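You operate a simulated robot arm through the tools that you are given. There is no shell and no other tool. Be economical: measure what you need, move in short steps, check, and stop when the job is done.

You are at the controls of a simulated two-armed robot. One attempt, no reset.

Task
Carry the yellow tub with both arms and set it on the top of the wooden coil table.

Only the result counts: the job must be done as asked and must still hold three seconds after the hand-in. Knocking over, shifting, dropping, spilling or breaking anything else fails it.

Robot
Two 7-joint arms with two-finger parallel grippers on one trunk, on a base that drives. Base frame: it is fixed to the floor where the robot stands at the start and does not move with it; the origin is under the middle of the robot, x ahead of it, y to its left, z up; the surface under the hand at the start is at about z = 0.82. Readings come in m, degrees, newtons and seconds.
The left shoulder is at the start at [0.129, 0.174, 1.038], the right one opposite. With the tool pointing down near the work surface each hand reaches from about 0.36 to 0.76 m from the robot's upright axis, wherever it stands, measured 20 degrees to its own side. Places, roughly: top of the wooden coil table [-1.9, 3.8, 0.9]. Payload 3.6 kg a hand.
Tool frame (each hand has its own): the origin (TCP) lies between the finger pads and is the grasp point; the fingertips stand 0.03 m ahead of it; z points along the fingers, y is the line along which they close. Largest opening 0.11 m; finger width 0.02, thickness 0.01; the body of the gripper, 0.048 by 0.112 m, starts 0.055 m behind the TCP.
Orientation is told as [roll, pitch, yaw] about the base's x, y, z axes, in that order, counted from this pose: with the fingers straight down and closing along the base's y, the tool's x points along the base's -x, its y along +y and its z along -z.

Tools
- The arms move only by the tool servo_tool. It takes "left_series", "right_series" or both (then of equal length, played together; a hand with none holds still); each is a list of rows, each a list of 7 numbers: the turn, a rotation vector about the base's x, y, z in degrees, then the shift along the base's x, y, z in m, then the gripper command, from -1 (shut) to 1 (fully open), values between in proportion. In form: [[rx, ry, rz, tx, ty, tz, jaw], ...]. A call has 1 to 12 rows; each row shifts and turns the commanded pose from where the row before left it. Rows are played at 5 a second. More than 0.05 m and 8.6 degrees between two rows, or a gripper value outside its range, and nothing of the call is played. Where a pose cannot be reached the arm comes as near as it can. A force on the tool above 40 N (or 10 N above the force at the start of the call, whichever is more), or a blocked arm, ends the call early, and 0.2 s more pass. The fingers move at their own pace (about 0.153 m/s each) and stop on an object; they squeeze with about 39 N. The grip force told is the motor's: it shows also when the fingers shut on nothing. Time passes only in rows, and 0.2 s behind the last, so rows that do not move let the fingers close. It gives the time, the measured TCP pose, the force on the tool (base axes), the opening and the grip force at its end, in the units of the frame above (readings bear some noise), with the torque about the TCP (base axes, N m) and any sound that the robot's microphone picked up, and new pictures: "views" is both (left out), scene, wrist or none (wrist: the cameras of the hands that moved).
- Cameras (640 x 400 px; columns grow to the right, rows downward): "scene" is now at [0.2259, 0.0144, 1.187]; the picture's right is [0.19, -0.98, -0.00], its down [-0.77, -0.15, -0.62] and it looks along [0.61, 0.12, -0.78] (base axes); focal length 261 px, centre (320, 200). "left" rides on the left gripper at [0.072, -0.017, -0.103] in its tool frame; the picture's right is [0.23, 0.97, 0.00], its down [-0.76, 0.18, -0.62] and it looks along [-0.61, 0.14, 0.78] (tool axes); focal length 222 px, centre (320, 200). "right" rides on the right gripper at [0.072, 0.017, -0.104] in its tool frame; the picture's right is [-0.23, 0.97, 0.00], its down [-0.76, -0.18, -0.62] and it looks along [-0.61, -0.14, 0.78] (tool axes); focal length 222 px, centre (320, 200). There is no depth. A picture from a camera that has moved, and an enlarged one, comes with that camera's place and axes in the base frame and with its lens.
- move_column(by): slides the trunk up (or, below 0, down) by that many m; the arms and the scene camera ride with it, the base frame stays. It gives what a move gives, with no picture.
- roll_base(legs): drives the robot by 1 to 6 legs, each [ahead, left, turn to the left] in m, m and degrees, along the robot's own axes; the way and the turn of a leg run together, so that a leg with both is an arc; at most 1.5 m and 180 degrees a leg. The arms and the cameras ride along, it lands a little off, and it stops where it bumps. It gives what a move gives, and a new picture of the scene camera.
- aim_head(pan, tilt): turns the head with the scene camera to pan (to the left, within 86 degrees either way) and tilt (down, from -29 to 69), counted from straight ahead of the robot. It gives what a move gives, and a new picture of the scene camera.
- enlarge(camera, box): a new picture of the part [left, top, right, bottom] of that camera's present view, enlarged. No time passes.
- sign_off(): hands the job in; it is judged then, once.

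Go step by step. Nothing tells you exact positions but the pictures and the camera data: compare them with the known pose of the tool, close in by small moves and look again before you grip or let go. The budget is 120 turns and 260 pictures, counting those below and the enlarged ones. Unless the task says otherwise, let go and move clear before handing in, and close with one line.

The tools are called after "Call:" by a JSON object that holds its "api" and its "payload". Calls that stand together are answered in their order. servo_tool: Moves the arms, as the interface text tells. Its arguments: {"type":"object","properties":{"left_series":{"type":"array","items":{"type":"array","items":{"type":"number"}}},"right_series":{"type":"array","items":{"type":"array","items":{"type":"number"}}},"views":{"type":"string","enum":["both","scene","wrist","none"]}},"required":[]} The other tools are called the same way: move_column (by) slides the trunk up or down; roll_base (legs) drives the base; aim_head (pan, tilt) turns the head that bears the scene camera; enlarge (camera, box) takes an enlarged picture of a part of a camera's view; sign_off () hands the job in.

At the start:

```text
clock: 0.0
left_tool_pos: [0.2529, 0.239, 0.627]
left_orientation: [0.0, 0.0, 0.0]
left_wrist_force: [0.0, 0.2, 0.2]
left_ft_torque: [0.01, 0.0, -0.05]
left_opening: 0.1099
left_grip_force: 0.1
right_tool_pos: [0.4102, -0.037, 1.0001]
right_orientation: [-0.1, 0.1, 0.0]
right_wrist_force: [0.1, -0.4, 0.5]
right_ft_torque: [0.0, 0.0, -0.01]
right_opening: 0.1101
right_grip_force: 0.1
trunk travel left (down, up): [-0.157, 0.606]
robot x, y, heading: [0.0033, 0.001, -0.2]
head pan, tilt: [10.7, 51.6]
```

scene: 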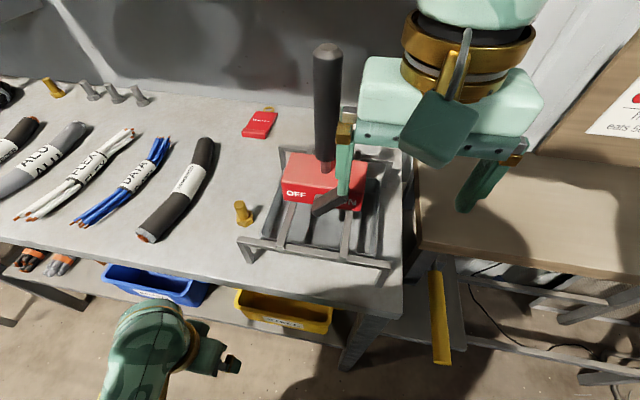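
right: 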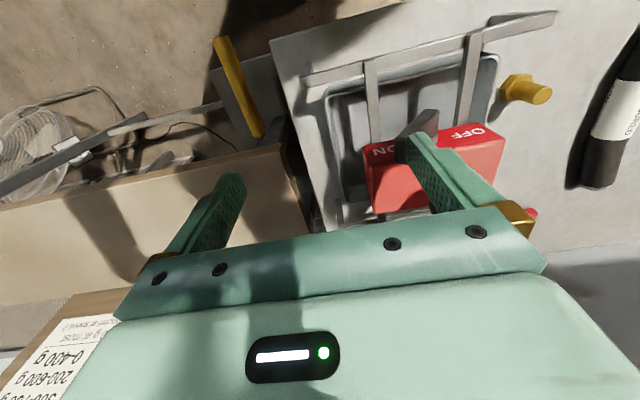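
left: 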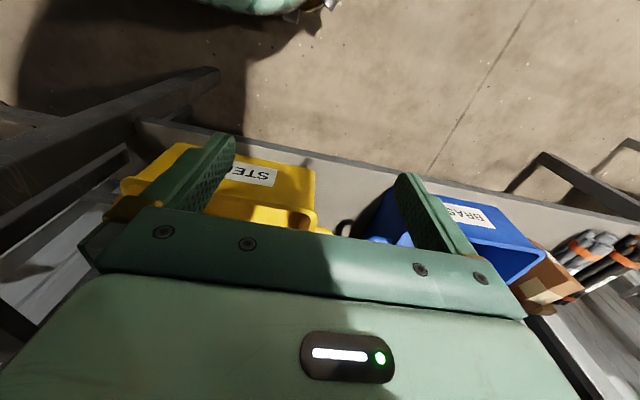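

I see a workbench ahead with cables, a switch fixture and small yellow/blue bins on the shelf below; the yellow tub may be something else. I look around with the head first.

Call:
{"api": "aim_head", "payload": {"pan": 70, "tilt": 25}}

Call:
{"api": "aim_head", "payload": {"pan": -70, "tilt": 25}}

Call:
{"api": "aim_head", "payload": {"pan": 0, "tilt": 25}}

```text
clock: 1.3
left_tool_pos: [0.2538, 0.2396, 0.6265]
left_orientation: [0.0, 0.0, 0.1]
left_wrist_force: [0.7, 0.0, 0.3]
left_ft_torque: [-0.01, -0.02, -0.03]
left_opening: 0.1098
left_grip_force: 0.1
right_tool_pos: [0.4102, -0.0374, 0.999]
right_orientation: [-0.1, 0.0, -0.1]
right_wrist_force: [-0.7, 0.0, 0.9]
right_ft_torque: [0.02, 0.02, 0.01]
right_opening: 0.11
right_grip_force: 0.1
trunk travel left (down, up): [-0.157, 0.606]
robot x, y, heading: [-0.0014, 0.0016, -0.1]
head pan, tilt: [70.0, 25.0]
camera scene: at [0.1833, 0.0869, 1.2266], right [0.94, -0.34, 0.0], down [-0.15, -0.4, -0.91], along [0.31, 0.85, -0.42], focal length 261 px, centre (320, 200)
```

scene: 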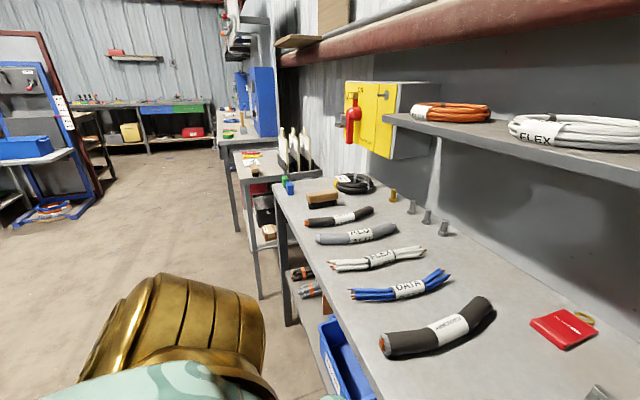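

```text
clock: 3.5
left_tool_pos: [0.2539, 0.2396, 0.6267]
left_orientation: [0.0, -0.1, 0.0]
left_wrist_force: [0.2, 0.3, 0.7]
left_ft_torque: [-0.06, -0.02, -0.01]
left_opening: 0.1098
left_grip_force: 0.1
right_tool_pos: [0.4098, -0.0383, 0.9995]
right_orientation: [0.0, 0.0, 0.0]
right_wrist_force: [-0.2, 0.0, 0.2]
right_ft_torque: [-0.03, -0.03, 0.0]
right_opening: 0.11
right_grip_force: 0.1
trunk travel left (down, up): [-0.157, 0.606]
robot x, y, heading: [-0.0014, 0.0035, -0.0]
head pan, tilt: [-70.0, 25.0]
camera scene: at [0.1833, -0.0862, 1.2267], right [-0.94, -0.34, 0.0], down [-0.15, 0.4, -0.91], along [0.31, -0.85, -0.42], focal length 261 px, centre (320, 200)
```

scene: 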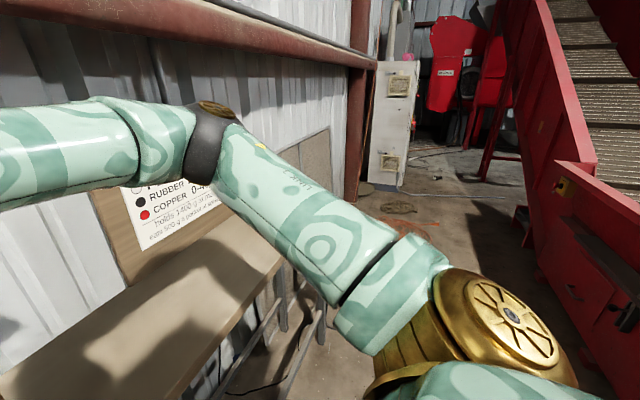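

```text
clock: 4.9
left_tool_pos: [0.2532, 0.2393, 0.6255]
left_orientation: [0.0, 0.0, 0.0]
left_wrist_force: [0.0, -0.5, 0.2]
left_ft_torque: [-0.01, -0.01, -0.02]
left_opening: 0.1099
left_grip_force: 0.1
right_tool_pos: [0.4105, -0.0378, 1.0005]
right_orientation: [0.0, -0.1, 0.0]
right_wrist_force: [0.1, -0.9, 1.2]
right_ft_torque: [0.04, 0.01, 0.02]
right_opening: 0.1098
right_grip_force: 0.1
trunk travel left (down, up): [-0.157, 0.606]
robot x, y, heading: [0.0033, 0.0031, -0.1]
head pan, tilt: [0.0, 25.0]
camera scene: at [0.2438, 0.0003, 1.2266], right [0.0, -1.0, 0.0], down [-0.42, 0.0, -0.91], along [0.91, 0.0, -0.42], focal length 261 px, centre (320, 200)
```

scene: 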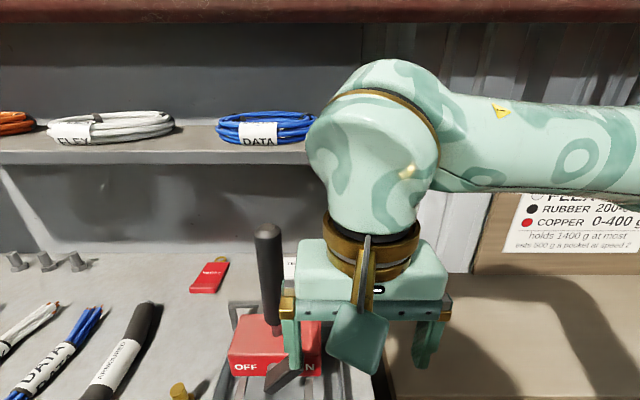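

The full room needs to be seen, so I back off the bench a little, turning to the left afterwards.

Call:
{"api": "roll_base", "payload": {"legs": [[-0.3, 0, 0], [-0.15, 0, 0]]}}

Call:
{"api": "aim_head", "payload": {"pan": 86, "tilt": 30}}

Call:
{"api": "aim_head", "payload": {"pan": 0, "tilt": 50}}

```text
clock: 8.0
left_tool_pos: [-0.2038, 0.2386, 0.6279]
left_orientation: [0.0, 0.0, 0.2]
left_wrist_force: [0.7, -0.3, 1.4]
left_ft_torque: [0.03, -0.02, 0.0]
left_opening: 0.11
left_grip_force: 0.1
right_tool_pos: [-0.0456, -0.0364, 1.0002]
right_orientation: [-0.1, 0.0, 0.2]
right_wrist_force: [-0.9, 0.3, 0.6]
right_ft_torque: [0.02, 0.03, 0.0]
right_opening: 0.1101
right_grip_force: 0.0
trunk travel left (down, up): [-0.157, 0.606]
robot x, y, heading: [-0.4543, -0.0023, 0.1]
head pan, tilt: [0.0, 25.0]
camera scene: at [-0.2122, -0.0003, 1.2269], right [0.0, -1.0, 0.0], down [-0.42, 0.0, -0.91], along [0.91, 0.0, -0.42], focal length 261 px, centre (320, 200)
```

scene: 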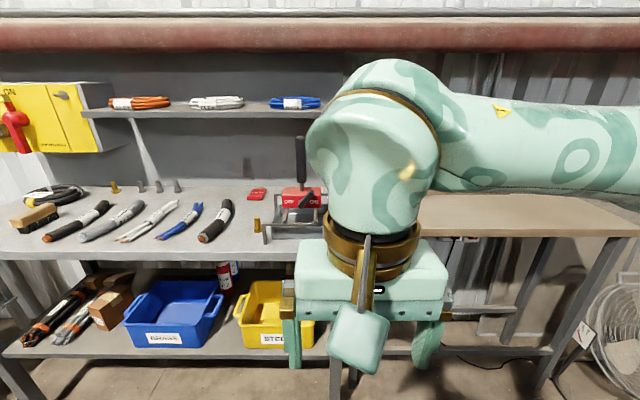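

```text
clock: 9.6
left_tool_pos: [-0.204, 0.2393, 0.6273]
left_orientation: [0.0, -0.1, 0.3]
left_wrist_force: [-0.6, 1.2, 0.0]
left_ft_torque: [0.04, -0.02, 0.0]
left_opening: 0.11
left_grip_force: 0.0
right_tool_pos: [-0.0456, -0.0381, 0.9999]
right_orientation: [0.0, 0.1, 0.1]
right_wrist_force: [0.4, 1.0, -0.3]
right_ft_torque: [-0.01, 0.01, 0.02]
right_opening: 0.11
right_grip_force: 0.0
trunk travel left (down, up): [-0.157, 0.606]
robot x, y, heading: [-0.4526, -0.0048, 0.2]
head pan, tilt: [85.9, 30.0]
camera scene: at [-0.2972, 0.0896, 1.2187], right [1.0, -0.07, 0.0], down [-0.03, -0.5, -0.87], along [0.06, 0.86, -0.5], focal length 261 px, centre (320, 200)
```

scene: 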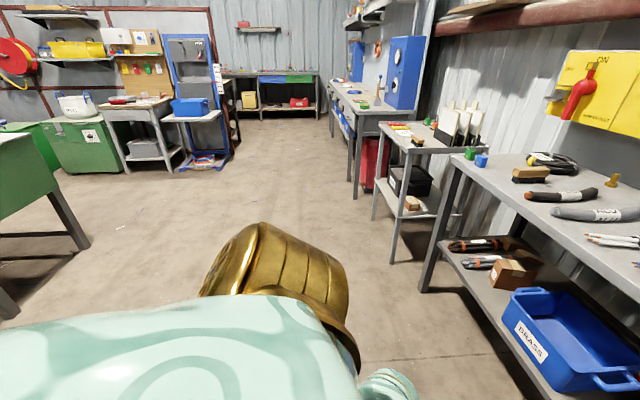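

```text
clock: 11.2
left_tool_pos: [-0.2031, 0.2379, 0.6278]
left_orientation: [0.0, -0.1, 0.2]
left_wrist_force: [0.5, -0.3, 0.1]
left_ft_torque: [-0.04, -0.03, 0.01]
left_opening: 0.1099
left_grip_force: 0.0
right_tool_pos: [-0.0449, -0.0371, 0.9996]
right_orientation: [-0.1, 0.0, 0.1]
right_wrist_force: [0.2, 0.4, -0.4]
right_ft_torque: [0.0, 0.01, -0.02]
right_opening: 0.1099
right_grip_force: 0.1
trunk travel left (down, up): [-0.157, 0.606]
robot x, y, heading: [-0.4592, -0.0013, 0.0]
head pan, tilt: [0.0, 50.0]
camera scene: at [-0.2263, -0.0003, 1.1892], right [0.0, -1.0, 0.0], down [-0.77, 0.0, -0.64], along [0.64, 0.0, -0.77], focal length 261 px, centre (320, 200)
```

scene: 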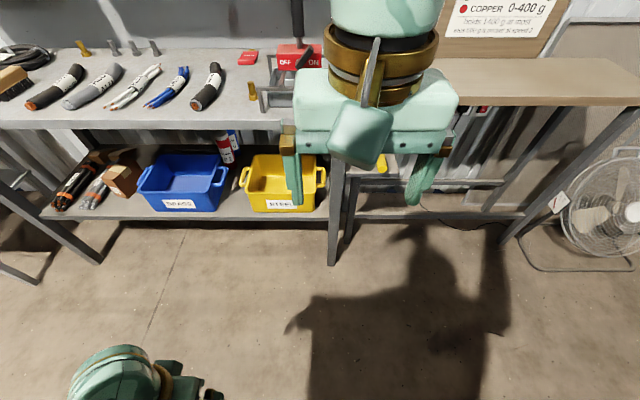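

The yellow "STEEL" tub with two side handles sits on the bench's lower shelf, roughly at x 0.5, y 0.15, rim z≈0.45. I move the right arm aside and look closely.

Call:
{"api": "servo_tool", "payload": {"right_series": [[0, 0, 0, 0, -0.05, 0, 1], [0, 0, 0, 0, -0.05, 0, 1], [0, 0, 0, 0, -0.05, 0, 1], [0, 0, 0, 0, -0.05, 0, 1], [0, 0, 0, 0, -0.05, 0, 1], [0, 0, 0, 0, -0.05, 0, 1]], "views": "none"}}

Call:
{"api": "enlarge", "payload": {"camera": "scene", "box": [200, 120, 360, 220]}}

```text
clock: 12.6
left_tool_pos: [-0.2033, 0.2388, 0.627]
left_orientation: [0.0, 0.0, 0.2]
left_wrist_force: [0.7, -0.1, 0.8]
left_ft_torque: [-0.04, -0.01, 0.0]
left_opening: 0.11
left_grip_force: 0.1
right_tool_pos: [-0.0448, -0.3292, 1.0008]
right_orientation: [-0.1, -0.2, 0.5]
right_wrist_force: [-0.6, -1.3, -0.5]
right_ft_torque: [0.02, -0.05, 0.02]
right_opening: 0.1097
right_grip_force: 0.1
right hand out of reach, approached as far as the arm can: row 6
trunk travel left (down, up): [-0.157, 0.606]
robot x, y, heading: [-0.4555, -0.0032, 0.2]
head pan, tilt: [0.0, 50.0]
```

```text
4.00 times, centred on (280, 170) of scene
camera zoom: at [-0.2273, 0.0003, 1.1895], right [0.0, -1.0, 0.0], down [-0.77, 0.0, -0.64], along [0.64, 0.0, -0.77], focal length 1044 px, centre (480, 320)
```

zoom: 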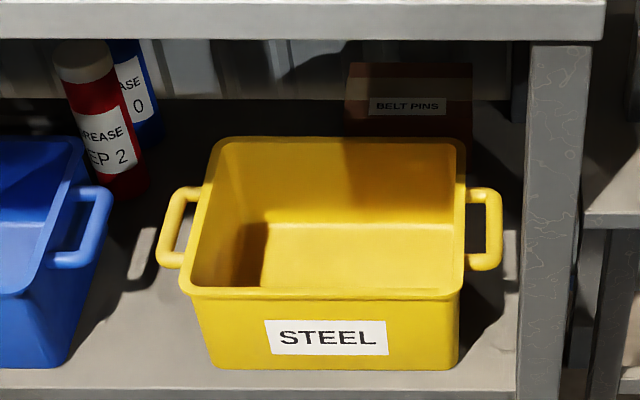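

The tub is empty with a U-shaped bar handle each side, close to the bench leg on its right and the blue tub on its left. I lower the column for a second view to triangulate.

Call:
{"api": "move_column", "payload": {"by": -0.15}}

Call:
{"api": "enlarge", "payload": {"camera": "scene", "box": [200, 80, 360, 180]}}

```text
clock: 14.3
left_tool_pos: [-0.2189, 0.2681, 0.4642]
left_orientation: [4.5, 9.0, -4.5]
left_wrist_force: [0.7, -0.3, 0.6]
left_ft_torque: [0.01, 0.02, 0.01]
left_opening: 0.11
left_grip_force: 0.0
right_tool_pos: [-0.0064, -0.3308, 0.8074]
right_orientation: [-0.1, 8.6, 0.1]
right_wrist_force: [-0.6, 0.0, 0.2]
right_ft_torque: [-0.01, 0.01, -0.01]
right_opening: 0.1103
right_grip_force: 0.0
trunk travel left (down, up): [-0.007, 0.756]
robot x, y, heading: [-0.4538, -0.0019, 0.3]
head pan, tilt: [0.0, 50.0]
```

```text
4.00 times, centred on (280, 130) of scene
camera zoom: at [-0.1333, -0.0001, 1.0279], right [0.0, -1.0, 0.0], down [-0.77, 0.0, -0.64], along [0.64, 0.0, -0.77], focal length 1044 px, centre (480, 480)
```

zoom: 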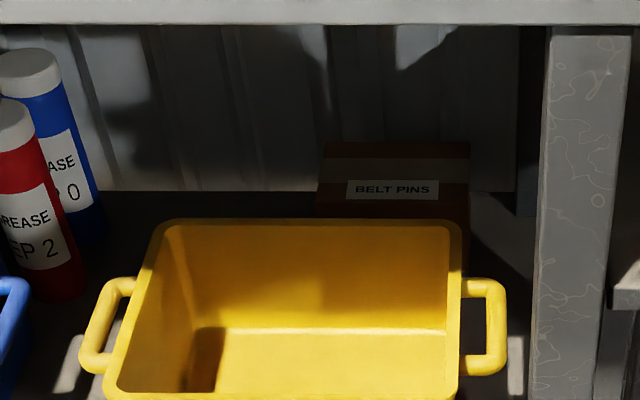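

The views give the layout; the hands need to come in horizontally (fingers forward, closing vertically on the handle bars). I turn both hands to that pose here in free space.

Call:
{"api": "servo_tool", "payload": {"left_series": [[-4.62, -4.62, 4.62, 0.011, -0.0045, 0.009, 1], [-4.62, -4.62, 4.62, 0.011, -0.0045, 0.009, 1], [-4.62, -4.62, 4.62, 0.011, -0.0045, 0.009, 1], [-4.62, -4.62, 4.62, 0.011, -0.0045, 0.009, 1], [-4.62, -4.62, 4.62, 0.011, -0.0045, 0.009, 1], [-4.62, -4.62, 4.62, 0.011, -0.0045, 0.009, 1], [-4.62, -4.62, 4.62, 0.011, -0.0045, 0.009, 1], [-4.62, -4.62, 4.62, 0.011, -0.0045, 0.009, 1]], "right_series": [[4.62, -4.62, -4.62, -0.0033, 0.0087, -0.0133, 1], [4.62, -4.62, -4.62, -0.0033, 0.0087, -0.0133, 1], [4.62, -4.62, -4.62, -0.0033, 0.0087, -0.0133, 1], [4.62, -4.62, -4.62, -0.0033, 0.0087, -0.0133, 1], [4.62, -4.62, -4.62, -0.0033, 0.0087, -0.0133, 1], [4.62, -4.62, -4.62, -0.0033, 0.0087, -0.0133, 1], [4.62, -4.62, -4.62, -0.0033, 0.0087, -0.0133, 1], [4.62, -4.62, -4.62, -0.0033, 0.0087, -0.0133, 1]], "views": "scene"}}

```text
clock: 15.4
left_tool_pos: [-0.1752, 0.2493, 0.4724]
left_orientation: [-16.8, -7.4, 12.4]
left_wrist_force: [0.5, -0.2, 0.3]
left_ft_torque: [0.02, 0.01, 0.01]
left_opening: 0.1097
left_grip_force: 0.0
left hand out of reach, approached as far as the arm can: row 1, 2, 3, 5
right_tool_pos: [-0.0035, -0.303, 0.7551]
right_orientation: [21.9, -7.2, -19.2]
right_wrist_force: [0.3, -0.1, -0.2]
right_ft_torque: [-0.06, 0.02, 0.0]
right_opening: 0.1101
right_grip_force: 0.0
right hand out of reach, approached as far as the arm can: row 4, 5
trunk travel left (down, up): [-0.007, 0.756]
robot x, y, heading: [-0.4533, -0.0029, 0.1]
head pan, tilt: [0.0, 50.0]
stopped in row 5 (left hand): the arm was blocked; the commanded pose is now the measured one
camera scene: at [-0.1328, 0.0001, 1.0276], right [0.0, -1.0, 0.0], down [-0.77, 0.0, -0.64], along [0.64, 0.0, -0.77], focal length 261 px, centre (320, 200)
```

scene: 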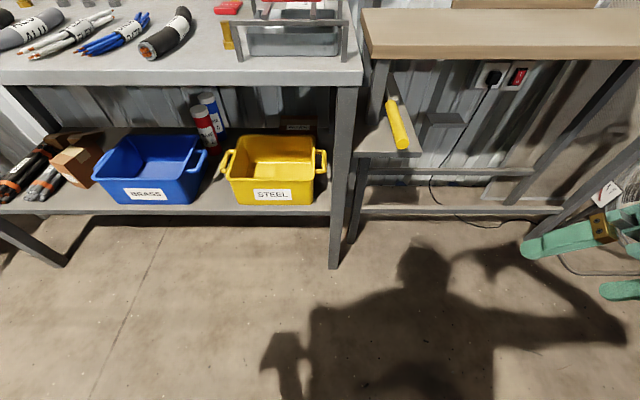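

The left arm is cramped close to the body; I extend it forward and up first, keeping its tilt.

Call:
{"api": "servo_tool", "payload": {"left_series": [[0, 0, 0, 0.03, 0, 0.03, 1], [0, 0, 0, 0.03, 0, 0.03, 1], [0, 0, 0, 0.04, 0, 0.03, 1], [0, 0, 0, 0.04, 0, 0.02, 1], [0, 0, 0, 0.04, 0, 0.02, 1]], "right_series": [[0, 0, 0, -0.01, 0.02, -0.02, 1], [0, 0, 0, -0.01, 0.02, -0.02, 1], [0, 0, 0, -0.01, 0.02, -0.02, 1], [0, 0, 0, -0.01, 0.02, -0.02, 1], [0, 0, 0, -0.01, 0.02, -0.02, 1]], "views": "none"}}

```text
clock: 16.6
left_tool_pos: [0.0196, 0.2567, 0.5712]
left_orientation: [-17.1, -7.3, 12.8]
left_wrist_force: [-0.3, 0.1, 0.8]
left_ft_torque: [-0.02, -0.01, -0.04]
left_opening: 0.1102
left_grip_force: 0.1
left hand out of reach, approached as far as the arm can: row 1, 2
right_tool_pos: [0.0211, -0.2332, 0.6547]
right_orientation: [21.8, -7.1, -19.2]
right_wrist_force: [-0.5, -1.2, -0.2]
right_ft_torque: [0.0, -0.02, 0.04]
right_opening: 0.1099
right_grip_force: 0.1
right hand out of reach, approached as far as the arm can: row 1, 2, 3, 4, 5
trunk travel left (down, up): [-0.007, 0.756]
robot x, y, heading: [-0.4547, -0.0024, 0.4]
head pan, tilt: [0.0, 50.0]
```

Call:
{"api": "servo_tool", "payload": {"left_series": [[-4.62, -4.62, 4.62, 0, 0, 0, 1], [-4.62, -4.62, 4.62, 0, 0, 0, 1], [-4.62, -4.62, 4.62, 0, 0, 0, 1], [-4.62, -4.62, 4.62, 0, 0, 0, 1], [-4.62, -4.62, 4.62, 0, 0, 0, 1], [-4.62, -4.62, 4.62, 0, 0, 0, 1], [-4.62, -4.62, 4.62, 0, 0, 0, 1], [-4.62, -4.62, 4.62, 0, 0, 0, 1], [-4.62, -4.62, 4.62, 0, 0, 0, 1]], "right_series": [[4.62, -4.62, -4.62, 0, 0, 0, 1], [4.62, -4.62, -4.62, 0, 0, 0, 1], [4.62, -4.62, -4.62, 0, 0, 0, 1], [4.62, -4.62, -4.62, 0, 0, 0, 1], [4.62, -4.62, -4.62, 0, 0, 0, 1], [4.62, -4.62, -4.62, 0, 0, 0, 1], [4.62, -4.62, -4.62, 0, 0, 0, 1], [4.62, -4.62, -4.62, 0, 0, 0, 1], [4.62, -4.62, -4.62, 0, 0, 0, 1]], "views": "scene"}}

```text
clock: 18.6
left_tool_pos: [0.0201, 0.2589, 0.5742]
left_orientation: [-75.3, -12.0, 69.1]
left_wrist_force: [0.4, 0.0, 0.0]
left_ft_torque: [-0.03, 0.0, 0.01]
left_opening: 0.1103
left_grip_force: 0.1
right_tool_pos: [0.0565, -0.2446, 0.64]
right_orientation: [46.0, -13.5, -41.2]
right_wrist_force: [-0.9, 0.3, -0.8]
right_ft_torque: [0.0, -0.01, 0.0]
right_opening: 0.11
right_grip_force: 0.0
right hand out of reach, approached as far as the arm can: row 1, 2, 3, 4, 5, 6, 7, 8, 9
trunk travel left (down, up): [-0.007, 0.756]
robot x, y, heading: [-0.4532, -0.0012, 0.1]
head pan, tilt: [0.0, 50.0]
camera scene: at [-0.1328, -0.0001, 1.0276], right [0.0, -1.0, 0.0], down [-0.77, 0.0, -0.64], along [0.64, 0.0, -0.77], focal length 261 px, centre (320, 200)
```

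scene: 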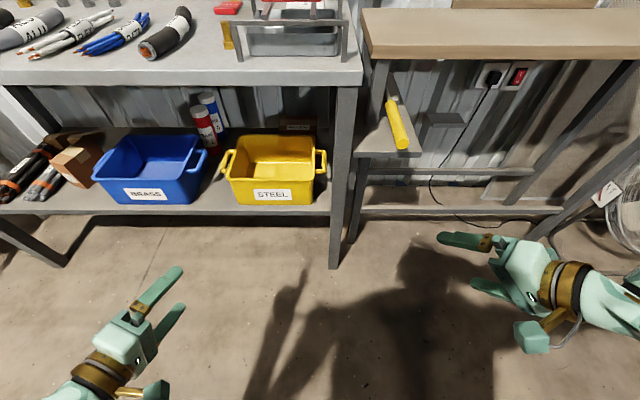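

The left hand is turned nicely, but the right one is stuck at some joint limit. I try moving the right forward/lower and resuming its turn.

Call:
{"api": "servo_tool", "payload": {"right_series": [[0, 0, 0, 0.03, 0.01, -0.02, 1], [0, 0, 0, 0.03, 0.01, -0.02, 1], [0, 0, 0, 0.03, 0.01, -0.02, 1], [4.62, -4.62, -4.62, 0, 0, 0, 1], [4.62, -4.62, -4.62, 0, 0, 0, 1], [4.62, -4.62, -4.62, 0, 0, 0, 1], [4.62, -4.62, -4.62, 0, 0, 0, 1], [4.62, -4.62, -4.62, 0, 0, 0, 1]], "views": "scene"}}

```text
clock: 20.4
left_tool_pos: [0.0196, 0.2571, 0.5721]
left_orientation: [-75.2, -12.1, 69.0]
left_wrist_force: [0.6, -0.2, -0.4]
left_ft_torque: [0.0, 0.0, 0.0]
left_opening: 0.1101
left_grip_force: 0.1
right_tool_pos: [0.146, -0.209, 0.5834]
right_orientation: [78.3, -7.2, -71.0]
right_wrist_force: [-0.2, -0.1, -0.1]
right_ft_torque: [0.0, -0.02, 0.0]
right_opening: 0.1098
right_grip_force: 0.1
right hand out of reach, approached as far as the arm can: row 4
trunk travel left (down, up): [-0.007, 0.756]
robot x, y, heading: [-0.4559, -0.0013, 0.1]
head pan, tilt: [0.0, 50.0]
camera scene: at [-0.1329, -0.0002, 1.0277], right [0.0, -1.0, 0.0], down [-0.77, 0.0, -0.64], along [0.64, 0.0, -0.77], focal length 261 px, centre (320, 200)
```

scene: 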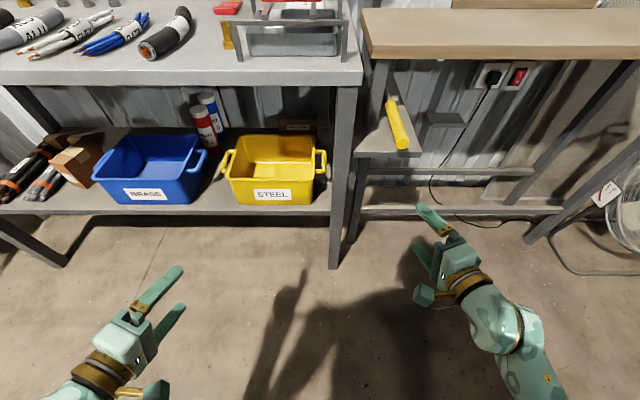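

Both hands nearly horizontal. I fine-align them (fingers straight ahead, closing vertical) and bring them to mirrored positions.

Call:
{"api": "servo_tool", "payload": {"left_series": [[-3.6, -3.1, 4.8, 0.026, -0.025, 0, 1], [-3.6, -3.1, 4.8, 0.026, -0.025, 0, 1], [-3.6, -3.1, 4.8, 0.026, -0.025, 0, 1], [-3.6, -3.1, 4.8, 0.026, -0.025, 0, 1]], "right_series": [[3, -3.5, -6.1, -0.005, 0.015, 0, 1], [3, -3.5, -6.1, -0.005, 0.015, 0, 1], [3, -3.5, -6.1, -0.005, 0.015, 0, 1], [0, 0, 0, -0.005, 0.015, 0, 1]], "views": "both"}}

```text
clock: 21.5
left_tool_pos: [0.118, 0.1728, 0.561]
left_orientation: [-89.3, -6.2, 86.7]
left_wrist_force: [-0.2, -1.3, -0.2]
left_ft_torque: [0.01, 0.02, -0.01]
left_opening: 0.1101
left_grip_force: 0.1
right_tool_pos: [0.1329, -0.1733, 0.5817]
right_orientation: [91.5, -8.7, -87.0]
right_wrist_force: [-0.2, 0.2, -0.3]
right_ft_torque: [0.01, 0.0, 0.0]
right_opening: 0.1101
right_grip_force: 0.0
trunk travel left (down, up): [-0.007, 0.756]
robot x, y, heading: [-0.4555, -0.0022, 0.2]
head pan, tilt: [0.0, 50.0]
stopped in row 4 (right hand): the arm was blocked; the commanded pose is now the measured one
camera scene: at [-0.1329, -0.0003, 1.0277], right [0.0, -1.0, 0.0], down [-0.77, 0.0, -0.64], along [0.64, 0.0, -0.77], focal length 261 px, centre (320, 200)
camera right: at [0.0245, -0.1047, 0.5862], right [-0.02, -0.08, 1.0], down [-0.58, -0.81, -0.08], along [0.82, -0.58, -0.03], focal length 222 px, centre (320, 200)
camera left: at [0.0109, 0.1038, 0.5729], right [-0.02, -0.12, -0.99], down [-0.58, 0.81, -0.09], along [0.81, 0.57, -0.08], focal length 222 px, centre (320, 200)
```

scene: 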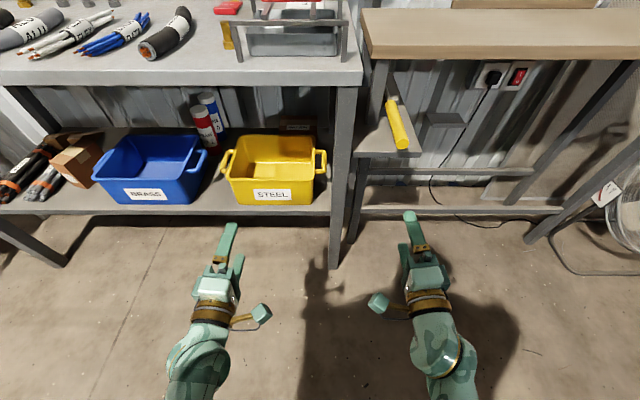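
right: 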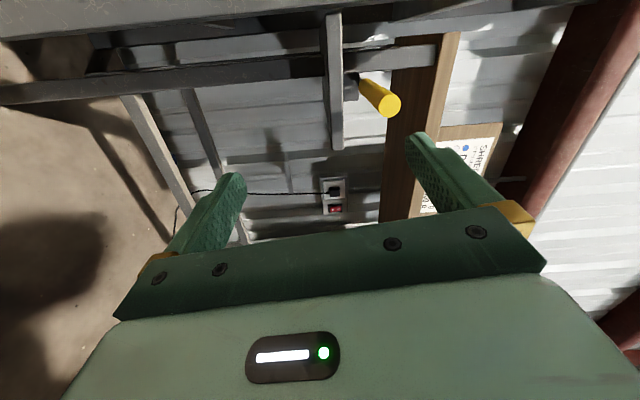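
left: 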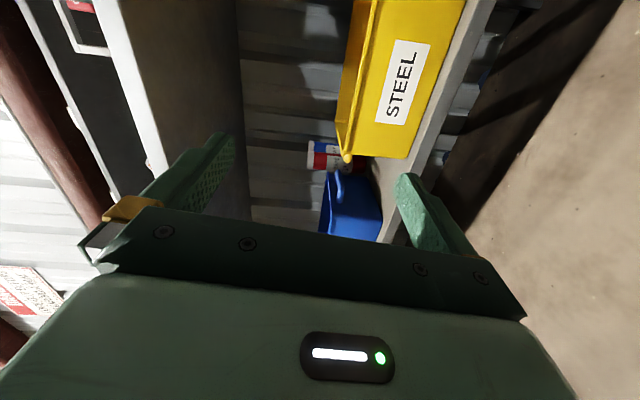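

The tub's rim is at about z 0.49, handles' bars at y ≈ -0.012 and 0.295, x 0.44–0.53, z ≈ 0.48. I shift the base left to centre on the tub and trim the hands with a slight outward yaw to clear the bench leg.

Call:
{"api": "roll_base", "payload": {"legs": [[0, 0.144, 0]]}}

Call:
{"api": "servo_tool", "payload": {"left_series": [[0, -5, 5, 0.0, 0, -0.01, 1], [0, -2, 5, 0.0, 0, -0.01, 1], [0, 0, 3, 0.0, 0, 0, 1]], "right_series": [[0, -5, -5, -0.0, 0.01, -0.01, 1], [0, -3, -5, 0, 0.01, -0.01, 1], [0, 0, -3, 0, 0.005, -0.01, 1]], "views": "scene"}}

```text
clock: 22.9
left_tool_pos: [0.1175, 0.3147, 0.5608]
left_orientation: [-89.2, -6.3, 87.6]
left_wrist_force: [0.8, 0.0, -0.6]
left_ft_torque: [-0.03, 0.01, 0.02]
left_opening: 0.1101
left_grip_force: 0.1
right_tool_pos: [0.1379, -0.0301, 0.5817]
right_orientation: [91.6, -8.8, -86.0]
right_wrist_force: [-0.5, -0.3, 0.7]
right_ft_torque: [-0.02, 0.03, -0.03]
right_opening: 0.1101
right_grip_force: 0.1
trunk travel left (down, up): [-0.007, 0.756]
robot x, y, heading: [-0.4548, 0.1284, 1.1]
head pan, tilt: [0.0, 50.0]
stopped in leg 1: the robot was blocked; the commanded pose is now the measured one
camera scene: at [-0.1301, 0.1388, 1.0276], right [0.02, -1.0, 0.0], down [-0.77, -0.01, -0.64], along [0.64, 0.01, -0.77], focal length 261 px, centre (320, 200)
```

scene: 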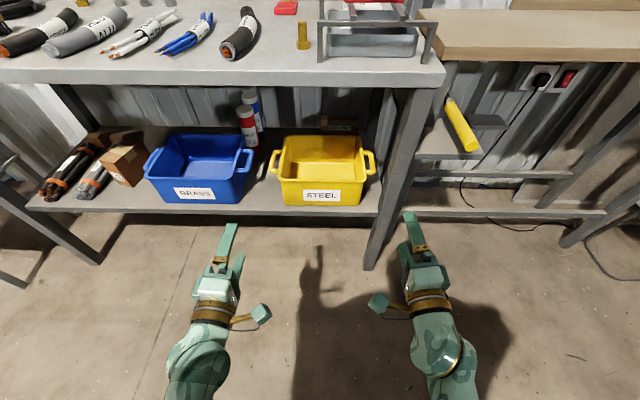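

```text
clock: 23.8
left_tool_pos: [0.1119, 0.3325, 0.5329]
left_orientation: [-96.9, -11.8, 98.6]
left_wrist_force: [-0.1, -0.6, 0.3]
left_ft_torque: [0.03, 0.01, 0.02]
left_opening: 0.1098
left_grip_force: 0.0
right_tool_pos: [0.1332, -0.0331, 0.5404]
right_orientation: [101.0, -17.0, -97.2]
right_wrist_force: [0.5, 0.2, -0.1]
right_ft_torque: [0.0, -0.03, -0.01]
right_opening: 0.1101
right_grip_force: 0.1
trunk travel left (down, up): [-0.007, 0.756]
robot x, y, heading: [-0.4537, 0.1331, 0.9]
head pan, tilt: [0.0, 50.0]
stopped in row 3 (right hand): the arm was blocked; the commanded pose is now the measured one
camera scene: at [-0.1302, 0.1388, 1.0277], right [0.02, -1.0, 0.0], down [-0.77, -0.01, -0.64], along [0.64, 0.01, -0.77], focal length 261 px, centre (320, 200)
```

scene: 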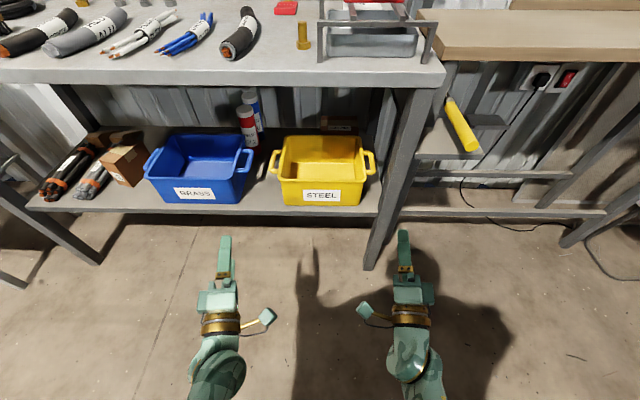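

Hands need their residual tilt removed (fingers slightly up, small twist). I correct that, moving slightly inward and forward.

Call:
{"api": "servo_tool", "payload": {"left_series": [[-4.2, 1.6, 0.7, 0.015, -0.012, 0, 1], [-4.2, 1.6, 0.7, 0.015, -0.012, 0, 1], [-4.2, 1.6, 0.7, 0.015, -0.012, 0, 1], [0, 0, 0, 0.015, -0.012, 0, 1]], "right_series": [[6.1, 2.7, -1.5, 0.015, 0.008, 0, 1], [6.1, 2.7, -1.5, 0.01, 0.008, 0, 1], [6.1, 2.7, -1.5, 0.01, 0.008, 0, 1], [0, 0, 0, 0.01, 0.008, 0, 1]], "views": "none"}}

```text
clock: 24.5
left_tool_pos: [0.1427, 0.3361, 0.5227]
left_orientation: [-92.4, -10.5, 96.9]
left_wrist_force: [-0.4, -0.3, -0.5]
left_ft_torque: [0.01, 0.03, -0.01]
left_opening: 0.1098
left_grip_force: 0.1
right_tool_pos: [0.1594, -0.054, 0.5269]
right_orientation: [93.6, -13.4, -96.4]
right_wrist_force: [-0.6, -1.0, 0.0]
right_ft_torque: [0.02, -0.02, 0.0]
right_opening: 0.1097
right_grip_force: 0.1
trunk travel left (down, up): [-0.007, 0.756]
robot x, y, heading: [-0.451, 0.1319, 1.1]
head pan, tilt: [0.0, 50.0]
stopped in row 3 (right hand): the arm was blocked; the commanded pose is now the measured one
```

The twist about the finger axis is limited but harmless on a round bar; I'll only translate inward now.

Call:
{"api": "servo_tool", "payload": {"left_series": [[0, 0, 0, 0.005, -0.015, 0, 0], [0, 0, 0, 0.005, -0.015, 0, 0], [0, 0, 0, 0.005, -0.015, 0, 0]], "right_series": [[0, 0, 0, 0.005, 0.015, 0, 0], [0, 0, 0, 0.005, 0.015, 0, 0], [0, 0, 0, 0.005, 0.015, 0, 0]], "views": "scene"}}

```text
clock: 25.3
left_tool_pos: [0.1551, 0.3092, 0.5144]
left_orientation: [-92.4, -14.9, 95.7]
left_wrist_force: [0.0, -0.1, -0.1]
left_ft_torque: [0.0, 0.01, 0.01]
left_opening: 0.0549
left_grip_force: 0.1
right_tool_pos: [0.1735, -0.0242, 0.5213]
right_orientation: [93.9, -16.5, -95.6]
right_wrist_force: [-0.1, 0.0, 0.4]
right_ft_torque: [-0.01, -0.02, 0.02]
right_opening: 0.055
right_grip_force: 0.0
trunk travel left (down, up): [-0.007, 0.756]
robot x, y, heading: [-0.4498, 0.1328, 1.1]
head pan, tilt: [0.0, 50.0]
camera scene: at [-0.1301, 0.1388, 1.0276], right [0.02, -1.0, 0.0], down [-0.77, -0.01, -0.64], along [0.64, 0.01, -0.77], focal length 261 px, centre (320, 200)
```

scene: 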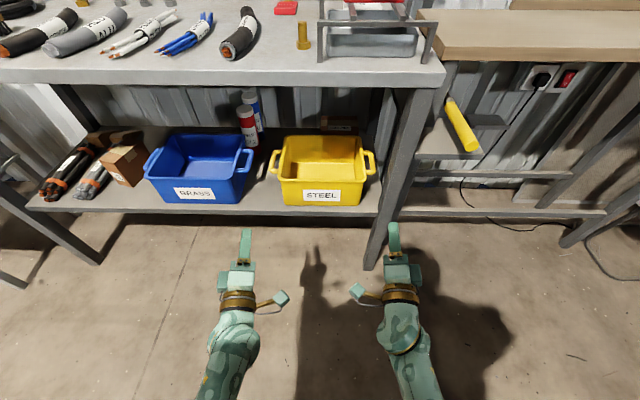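

Call:
{"api": "servo_tool", "payload": {"left_series": [[-2, 0, 0, 0.02, -0.003, -0.005, 0], [-2, 0, 0, 0.02, -0.003, -0.005, 0], [-2, 0, 0, 0.02, -0.003, -0.005, 0], [-2, 0, 0, 0.02, -0.003, -0.01, 0]], "right_series": [[2, 0, 0, 0.015, 0.004, -0.005, 0], [2, 0, 0, 0.015, 0.004, -0.005, 0], [2, 0, 0, 0.015, 0.004, -0.01, 0], [2, 0, 0, 0.015, 0.004, -0.01, 0]], "views": "none"}}

```text
clock: 26.3
left_tool_pos: [0.239, 0.2768, 0.4974]
left_orientation: [-91.2, -2.3, 96.8]
left_wrist_force: [-0.5, -0.3, 0.0]
left_ft_torque: [0.01, -0.02, -0.02]
left_opening: 0.0551
left_grip_force: 0.1
right_tool_pos: [0.2339, 0.0073, 0.496]
right_orientation: [92.6, -5.1, -96.3]
right_wrist_force: [0.1, 0.0, -0.2]
right_ft_torque: [-0.02, -0.01, 0.02]
right_opening: 0.055
right_grip_force: 0.0
trunk travel left (down, up): [-0.007, 0.756]
robot x, y, heading: [-0.4537, 0.1329, 1.3]
head pan, tilt: [0.0, 50.0]
```

Extending forward cleared the limits; both hands are now well aligned. I drive ahead 0.10 m and look with all cameras.

Call:
{"api": "roll_base", "payload": {"legs": [[0.1, 0, 0]]}}

Call:
{"api": "servo_tool", "payload": {"left_series": [[0, 0, 0, 0, 0, 0, 0]], "right_series": [[0, 0, 0, 0, 0, 0, 0]], "views": "wrist"}}

Call:
{"api": "enlarge", "payload": {"camera": "scene", "box": [200, 80, 440, 230]}}

```text
clock: 27.4
left_tool_pos: [0.3381, 0.2787, 0.4962]
left_orientation: [-91.1, -2.5, 96.8]
left_wrist_force: [-0.7, 0.5, -0.8]
left_ft_torque: [0.0, 0.0, 0.0]
left_opening: 0.0549
left_grip_force: 0.1
right_tool_pos: [0.3342, 0.008, 0.4951]
right_orientation: [92.6, -5.3, -96.3]
right_wrist_force: [-0.8, 0.2, -0.8]
right_ft_torque: [-0.01, -0.01, -0.04]
right_opening: 0.0551
right_grip_force: 0.0
trunk travel left (down, up): [-0.007, 0.756]
robot x, y, heading: [-0.352, 0.1344, 1.0]
head pan, tilt: [0.0, 50.0]
camera scene: at [-0.0305, 0.1406, 1.0276], right [0.02, -1.0, 0.0], down [-0.77, -0.01, -0.64], along [0.64, 0.01, -0.77], focal length 261 px, centre (320, 200)
```

scene: 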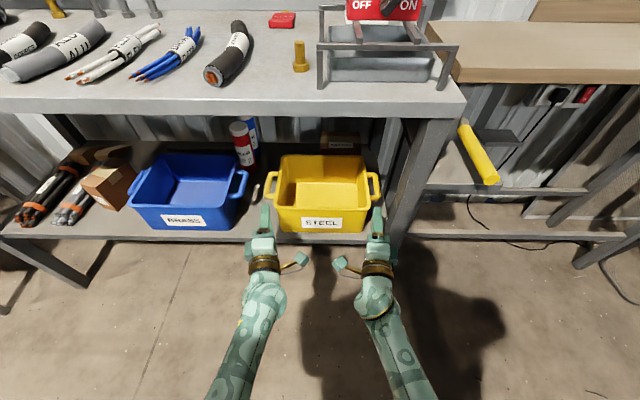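

```text
clock: 27.9
left_tool_pos: [0.3366, 0.2792, 0.4978]
left_orientation: [-91.3, -2.5, 96.8]
left_wrist_force: [-0.1, 0.2, 0.0]
left_ft_torque: [-0.04, 0.01, -0.01]
left_opening: 0.055
left_grip_force: 0.1
right_tool_pos: [0.3343, 0.0092, 0.4961]
right_orientation: [92.6, -5.1, -96.2]
right_wrist_force: [-0.2, 1.1, 0.7]
right_ft_torque: [0.0, 0.01, -0.01]
right_opening: 0.0553
right_grip_force: 0.1
trunk travel left (down, up): [-0.007, 0.756]
robot x, y, heading: [-0.3506, 0.1364, 1.1]
head pan, tilt: [0.0, 50.0]
camera right: at [0.2375, 0.0931, 0.5027], right [-0.06, -0.13, 0.99], down [-0.7, -0.71, -0.14], along [0.72, -0.7, -0.05], focal length 222 px, centre (320, 200)
camera left: at [0.2437, 0.1938, 0.509], right [0.04, -0.18, -0.98], down [-0.71, 0.69, -0.16], along [0.71, 0.7, -0.1], focal length 222 px, centre (320, 200)
```

right: 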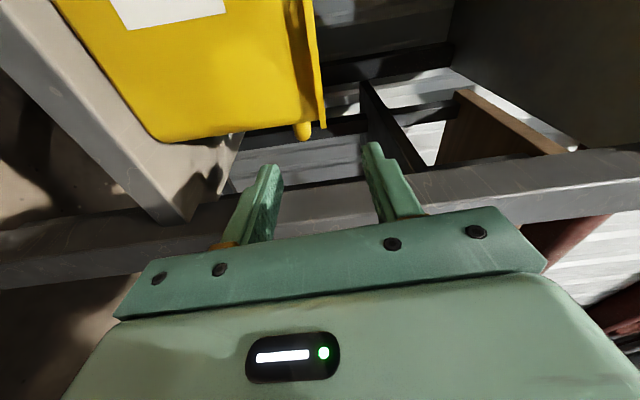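
left: 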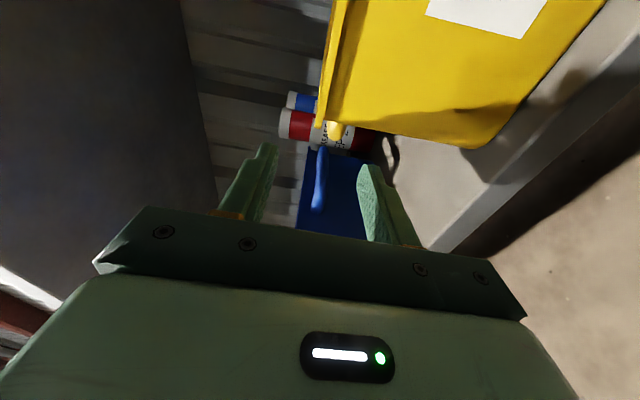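

```text
2.67 times, centred on (320, 155) of scene
camera zoom: at [-0.0306, 0.1406, 1.0276], right [0.02, -1.0, 0.0], down [-0.77, -0.01, -0.64], along [0.64, 0.01, -0.77], focal length 696 px, centre (320, 320)
```

zoom: 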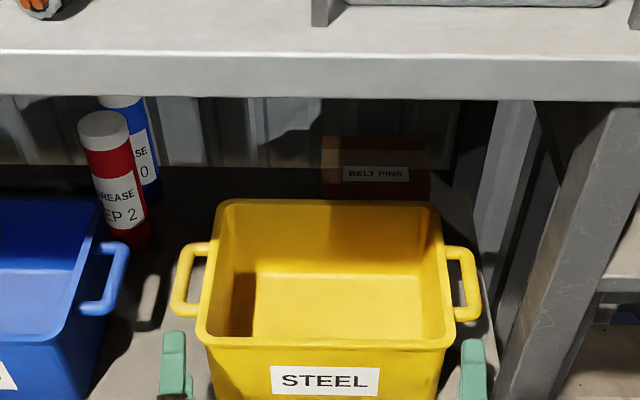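

Handle bars sit at about z 0.484, y −0.009 and 0.290; leg's inner face at y≈−0.033. I align the hands laterally and in height, yaw the right a bit more, then look before sliding in.

Call:
{"api": "servo_tool", "payload": {"left_series": [[0, 0, 0, 0, 0.005, -0.006, 0], [0, 0, 0, 0, 0.005, -0.006, 0]], "right_series": [[0, 0, -2.5, 0, -0.007, -0.006, 0], [0, 0, -2.5, 0, -0.007, -0.006, 0]], "views": "none"}}

```text
clock: 28.4
left_tool_pos: [0.3383, 0.288, 0.4845]
left_orientation: [-91.2, -2.5, 96.8]
left_wrist_force: [0.8, -0.1, -0.4]
left_ft_torque: [-0.01, -0.01, -0.01]
left_opening: 0.055
left_grip_force: 0.1
right_tool_pos: [0.3334, -0.0051, 0.4815]
right_orientation: [92.7, -5.2, -101.3]
right_wrist_force: [0.5, -0.3, -0.1]
right_ft_torque: [0.02, 0.03, 0.0]
right_opening: 0.055
right_grip_force: 0.0
trunk travel left (down, up): [-0.007, 0.756]
robot x, y, heading: [-0.3523, 0.1377, 1.0]
head pan, tilt: [0.0, 50.0]
```

Call:
{"api": "servo_tool", "payload": {"left_series": [[0, 0, 0, 0.02, 0, 0, 0], [0, 0, 0, 0.02, 0, 0, 0], [0, 0, 0, 0.02, 0, 0, 0], [0, 0, 0, 0.02, 0, 0, 0]], "right_series": [[0, 0, 0, 0.02, 0, 0, 0], [0, 0, 0, 0.02, 0, 0, 0], [0, 0, 0, 0.02, 0, 0, 0], [0, 0, 0, 0.02, 0, 0, 0]], "views": "both"}}

Call:
{"api": "enlarge", "payload": {"camera": "scene", "box": [220, 120, 420, 245]}}

```text
clock: 29.5
left_tool_pos: [0.4153, 0.2891, 0.4861]
left_orientation: [-91.3, -2.4, 96.8]
left_wrist_force: [0.2, -0.4, 0.1]
left_ft_torque: [0.02, 0.01, -0.02]
left_opening: 0.055
left_grip_force: 0.0
right_tool_pos: [0.4094, -0.0049, 0.486]
right_orientation: [92.8, -5.6, -101.4]
right_wrist_force: [-6.3, 0.4, 3.4]
right_ft_torque: [-0.14, 0.38, -0.23]
right_opening: 0.0551
right_grip_force: 0.2
trunk travel left (down, up): [-0.007, 0.756]
robot x, y, heading: [-0.3522, 0.1335, 1.0]
head pan, tilt: [0.0, 50.0]
stopped in row 4 (right hand): the force on the tool passed its limit at 47 N (the readings are from after the stop); the commanded pose is now the measured one
camera scene: at [-0.0314, 0.1405, 1.0279], right [0.02, -1.0, 0.0], down [-0.77, -0.01, -0.64], along [0.64, 0.01, -0.77], focal length 261 px, centre (320, 200)
camera right: at [0.3214, 0.0873, 0.4911], right [-0.07, -0.12, 0.99], down [-0.76, -0.64, -0.13], along [0.65, -0.76, -0.04], focal length 222 px, centre (320, 200)
camera left: at [0.3214, 0.2043, 0.4982], right [0.04, -0.18, -0.98], down [-0.71, 0.69, -0.16], along [0.71, 0.7, -0.1], focal length 222 px, centre (320, 200)
```

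scene: 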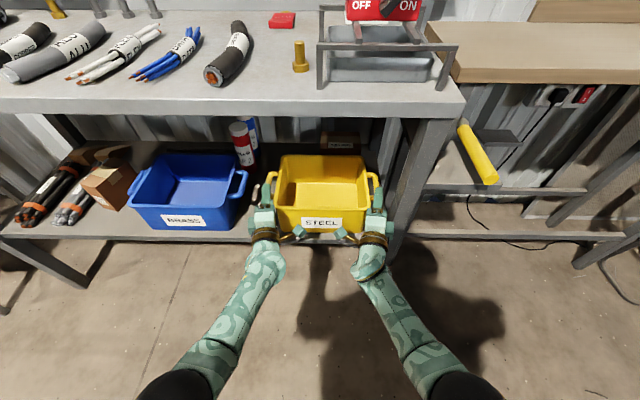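
right: 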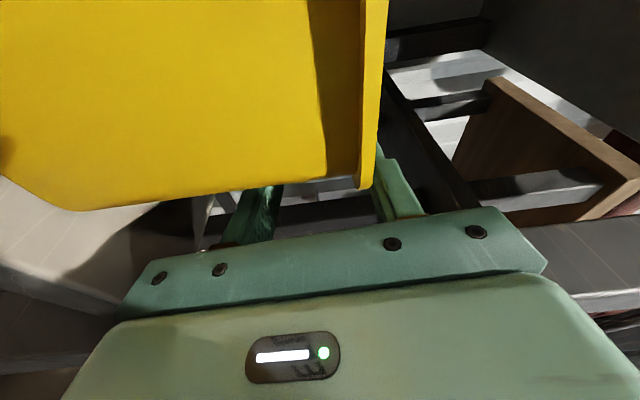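
left: 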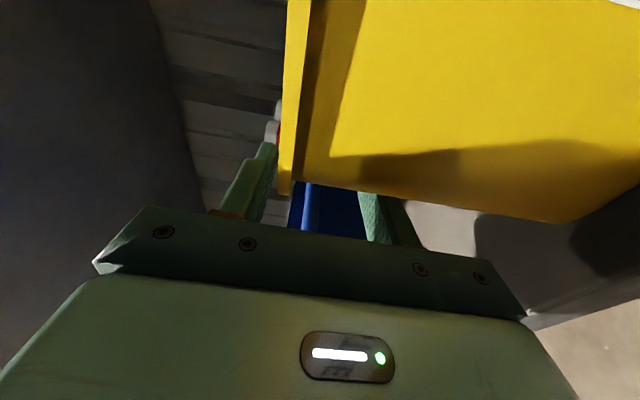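

```text
3.20 times, centred on (320, 182) of scene
camera zoom: at [-0.0314, 0.1405, 1.0279], right [0.02, -1.0, 0.0], down [-0.77, -0.01, -0.64], along [0.64, 0.01, -0.77], focal length 835 px, centre (320, 256)
```

zoom: 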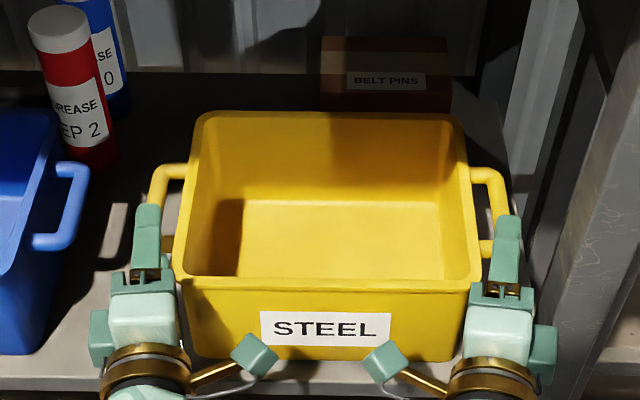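

The right hand's outer box touched the bench leg. I'll back the right off, grip the left handle first and slide the tub 2 cm to the left to make room.

Call:
{"api": "servo_tool", "payload": {"left_series": [[0, 0, 0, 0.014, 0, 0, 0], [0, 0, 0, 0.013, 0, 0, 0], [0, 0, 0, 0, 0, 0, -1], [0, 0, 0, 0, 0, 0, -1], [0, 0, 0, 0, 0, 0, -1]], "right_series": [[0, 0, 0, -0.02, 0.003, -0.002, 0], [0, 0, 0, -0.02, 0, 0, 0], [0, 0, 0, 0, 0, 0, 0], [0, 0, 0, 0, 0, 0, 0], [0, 0, 0, 0, 0, 0, 0]], "views": "wrist"}}

Call:
{"api": "enlarge", "payload": {"camera": "scene", "box": [220, 120, 420, 245]}}

```text
clock: 30.7
left_tool_pos: [0.4435, 0.2884, 0.4848]
left_orientation: [-91.1, -2.7, 96.7]
left_wrist_force: [-0.6, 0.0, -0.3]
left_ft_torque: [0.04, 0.47, -0.27]
left_opening: 0.0151
left_grip_force: 39.4
right_tool_pos: [0.3701, -0.0043, 0.4823]
right_orientation: [92.5, -5.6, -101.5]
right_wrist_force: [-0.9, -0.3, -0.2]
right_ft_torque: [-0.02, -0.01, 0.01]
right_opening: 0.0553
right_grip_force: 0.0
trunk travel left (down, up): [-0.007, 0.756]
robot x, y, heading: [-0.3502, 0.1396, 0.8]
head pan, tilt: [0.0, 50.0]
camera right: at [0.2816, 0.0891, 0.4885], right [-0.07, -0.12, 0.99], down [-0.76, -0.64, -0.13], along [0.65, -0.76, -0.05], focal length 222 px, centre (320, 200)
camera left: at [0.3482, 0.2044, 0.4963], right [0.04, -0.18, -0.98], down [-0.71, 0.69, -0.16], along [0.71, 0.7, -0.1], focal length 222 px, centre (320, 200)
```

right: 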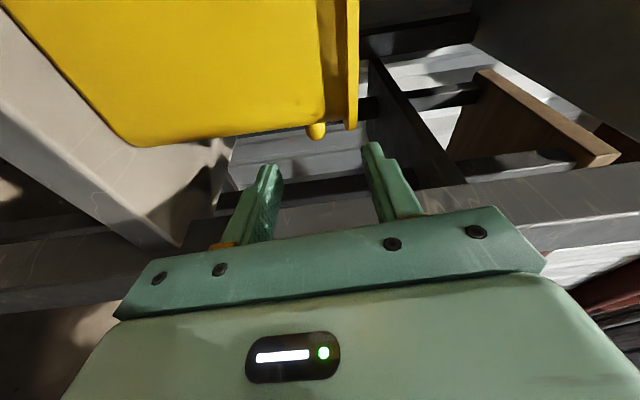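
left: 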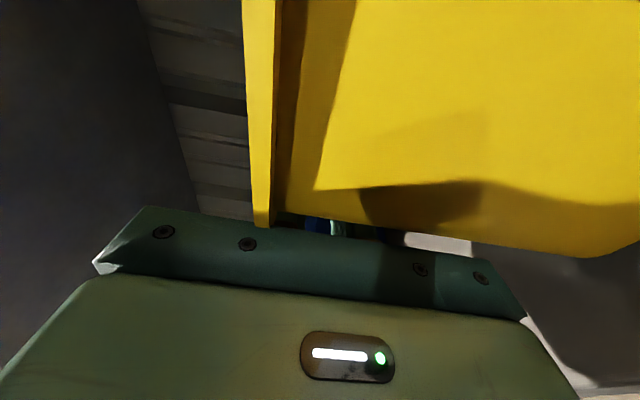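

```text
3.20 times, centred on (320, 182) of scene
camera zoom: at [-0.0303, 0.1405, 1.0274], right [0.02, -1.0, 0.0], down [-0.77, -0.01, -0.64], along [0.64, 0.01, -0.77], focal length 835 px, centre (320, 256)
```

zoom: 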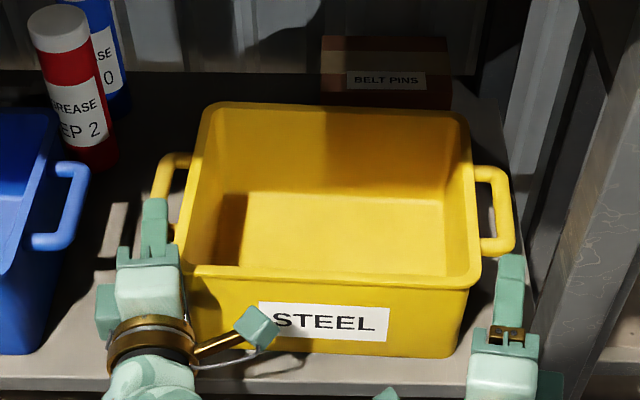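

Left handle is firmly gripped (15 mm bar). Now I slide the tub about 2.5 cm to the left.

Call:
{"api": "servo_tool", "payload": {"left_series": [[0, 0, 0.5, 0, 0.006, 0, -1], [0, 0, 0.5, 0, 0.006, 0, -1], [0, 0, 0.5, 0, 0.006, 0, -1], [0, 0, 0.5, 0, 0.006, 0, -1]], "views": "none"}}

Call:
{"api": "enlarge", "payload": {"camera": "scene", "box": [220, 120, 420, 245]}}

```text
clock: 31.7
left_tool_pos: [0.4423, 0.3144, 0.4856]
left_orientation: [-91.2, -2.4, 98.7]
left_wrist_force: [-0.3, -0.7, 0.4]
left_ft_torque: [-0.06, 0.44, -0.03]
left_opening: 0.0153
left_grip_force: 39.3
right_tool_pos: [0.3688, -0.0032, 0.4823]
right_orientation: [92.6, -5.5, -101.5]
right_wrist_force: [-0.1, 0.2, -0.7]
right_ft_torque: [-0.04, -0.01, -0.01]
right_opening: 0.055
right_grip_force: 0.0
trunk travel left (down, up): [-0.007, 0.756]
robot x, y, heading: [-0.3522, 0.1361, 1.2]
head pan, tilt: [0.0, 50.0]
```

```text
3.20 times, centred on (320, 182) of scene
camera zoom: at [-0.0303, 0.1405, 1.0275], right [0.02, -1.0, 0.0], down [-0.77, -0.01, -0.64], along [0.64, 0.01, -0.77], focal length 835 px, centre (320, 256)
```

zoom: 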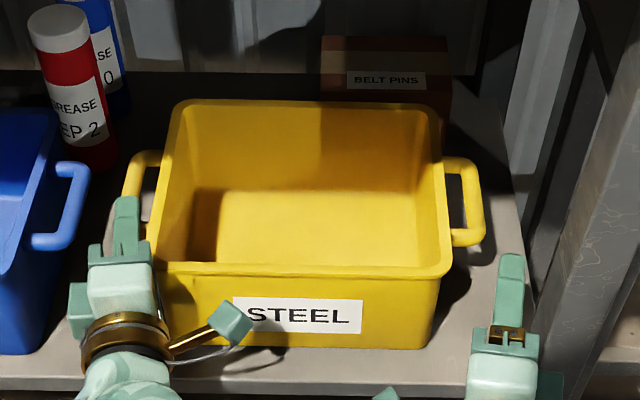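

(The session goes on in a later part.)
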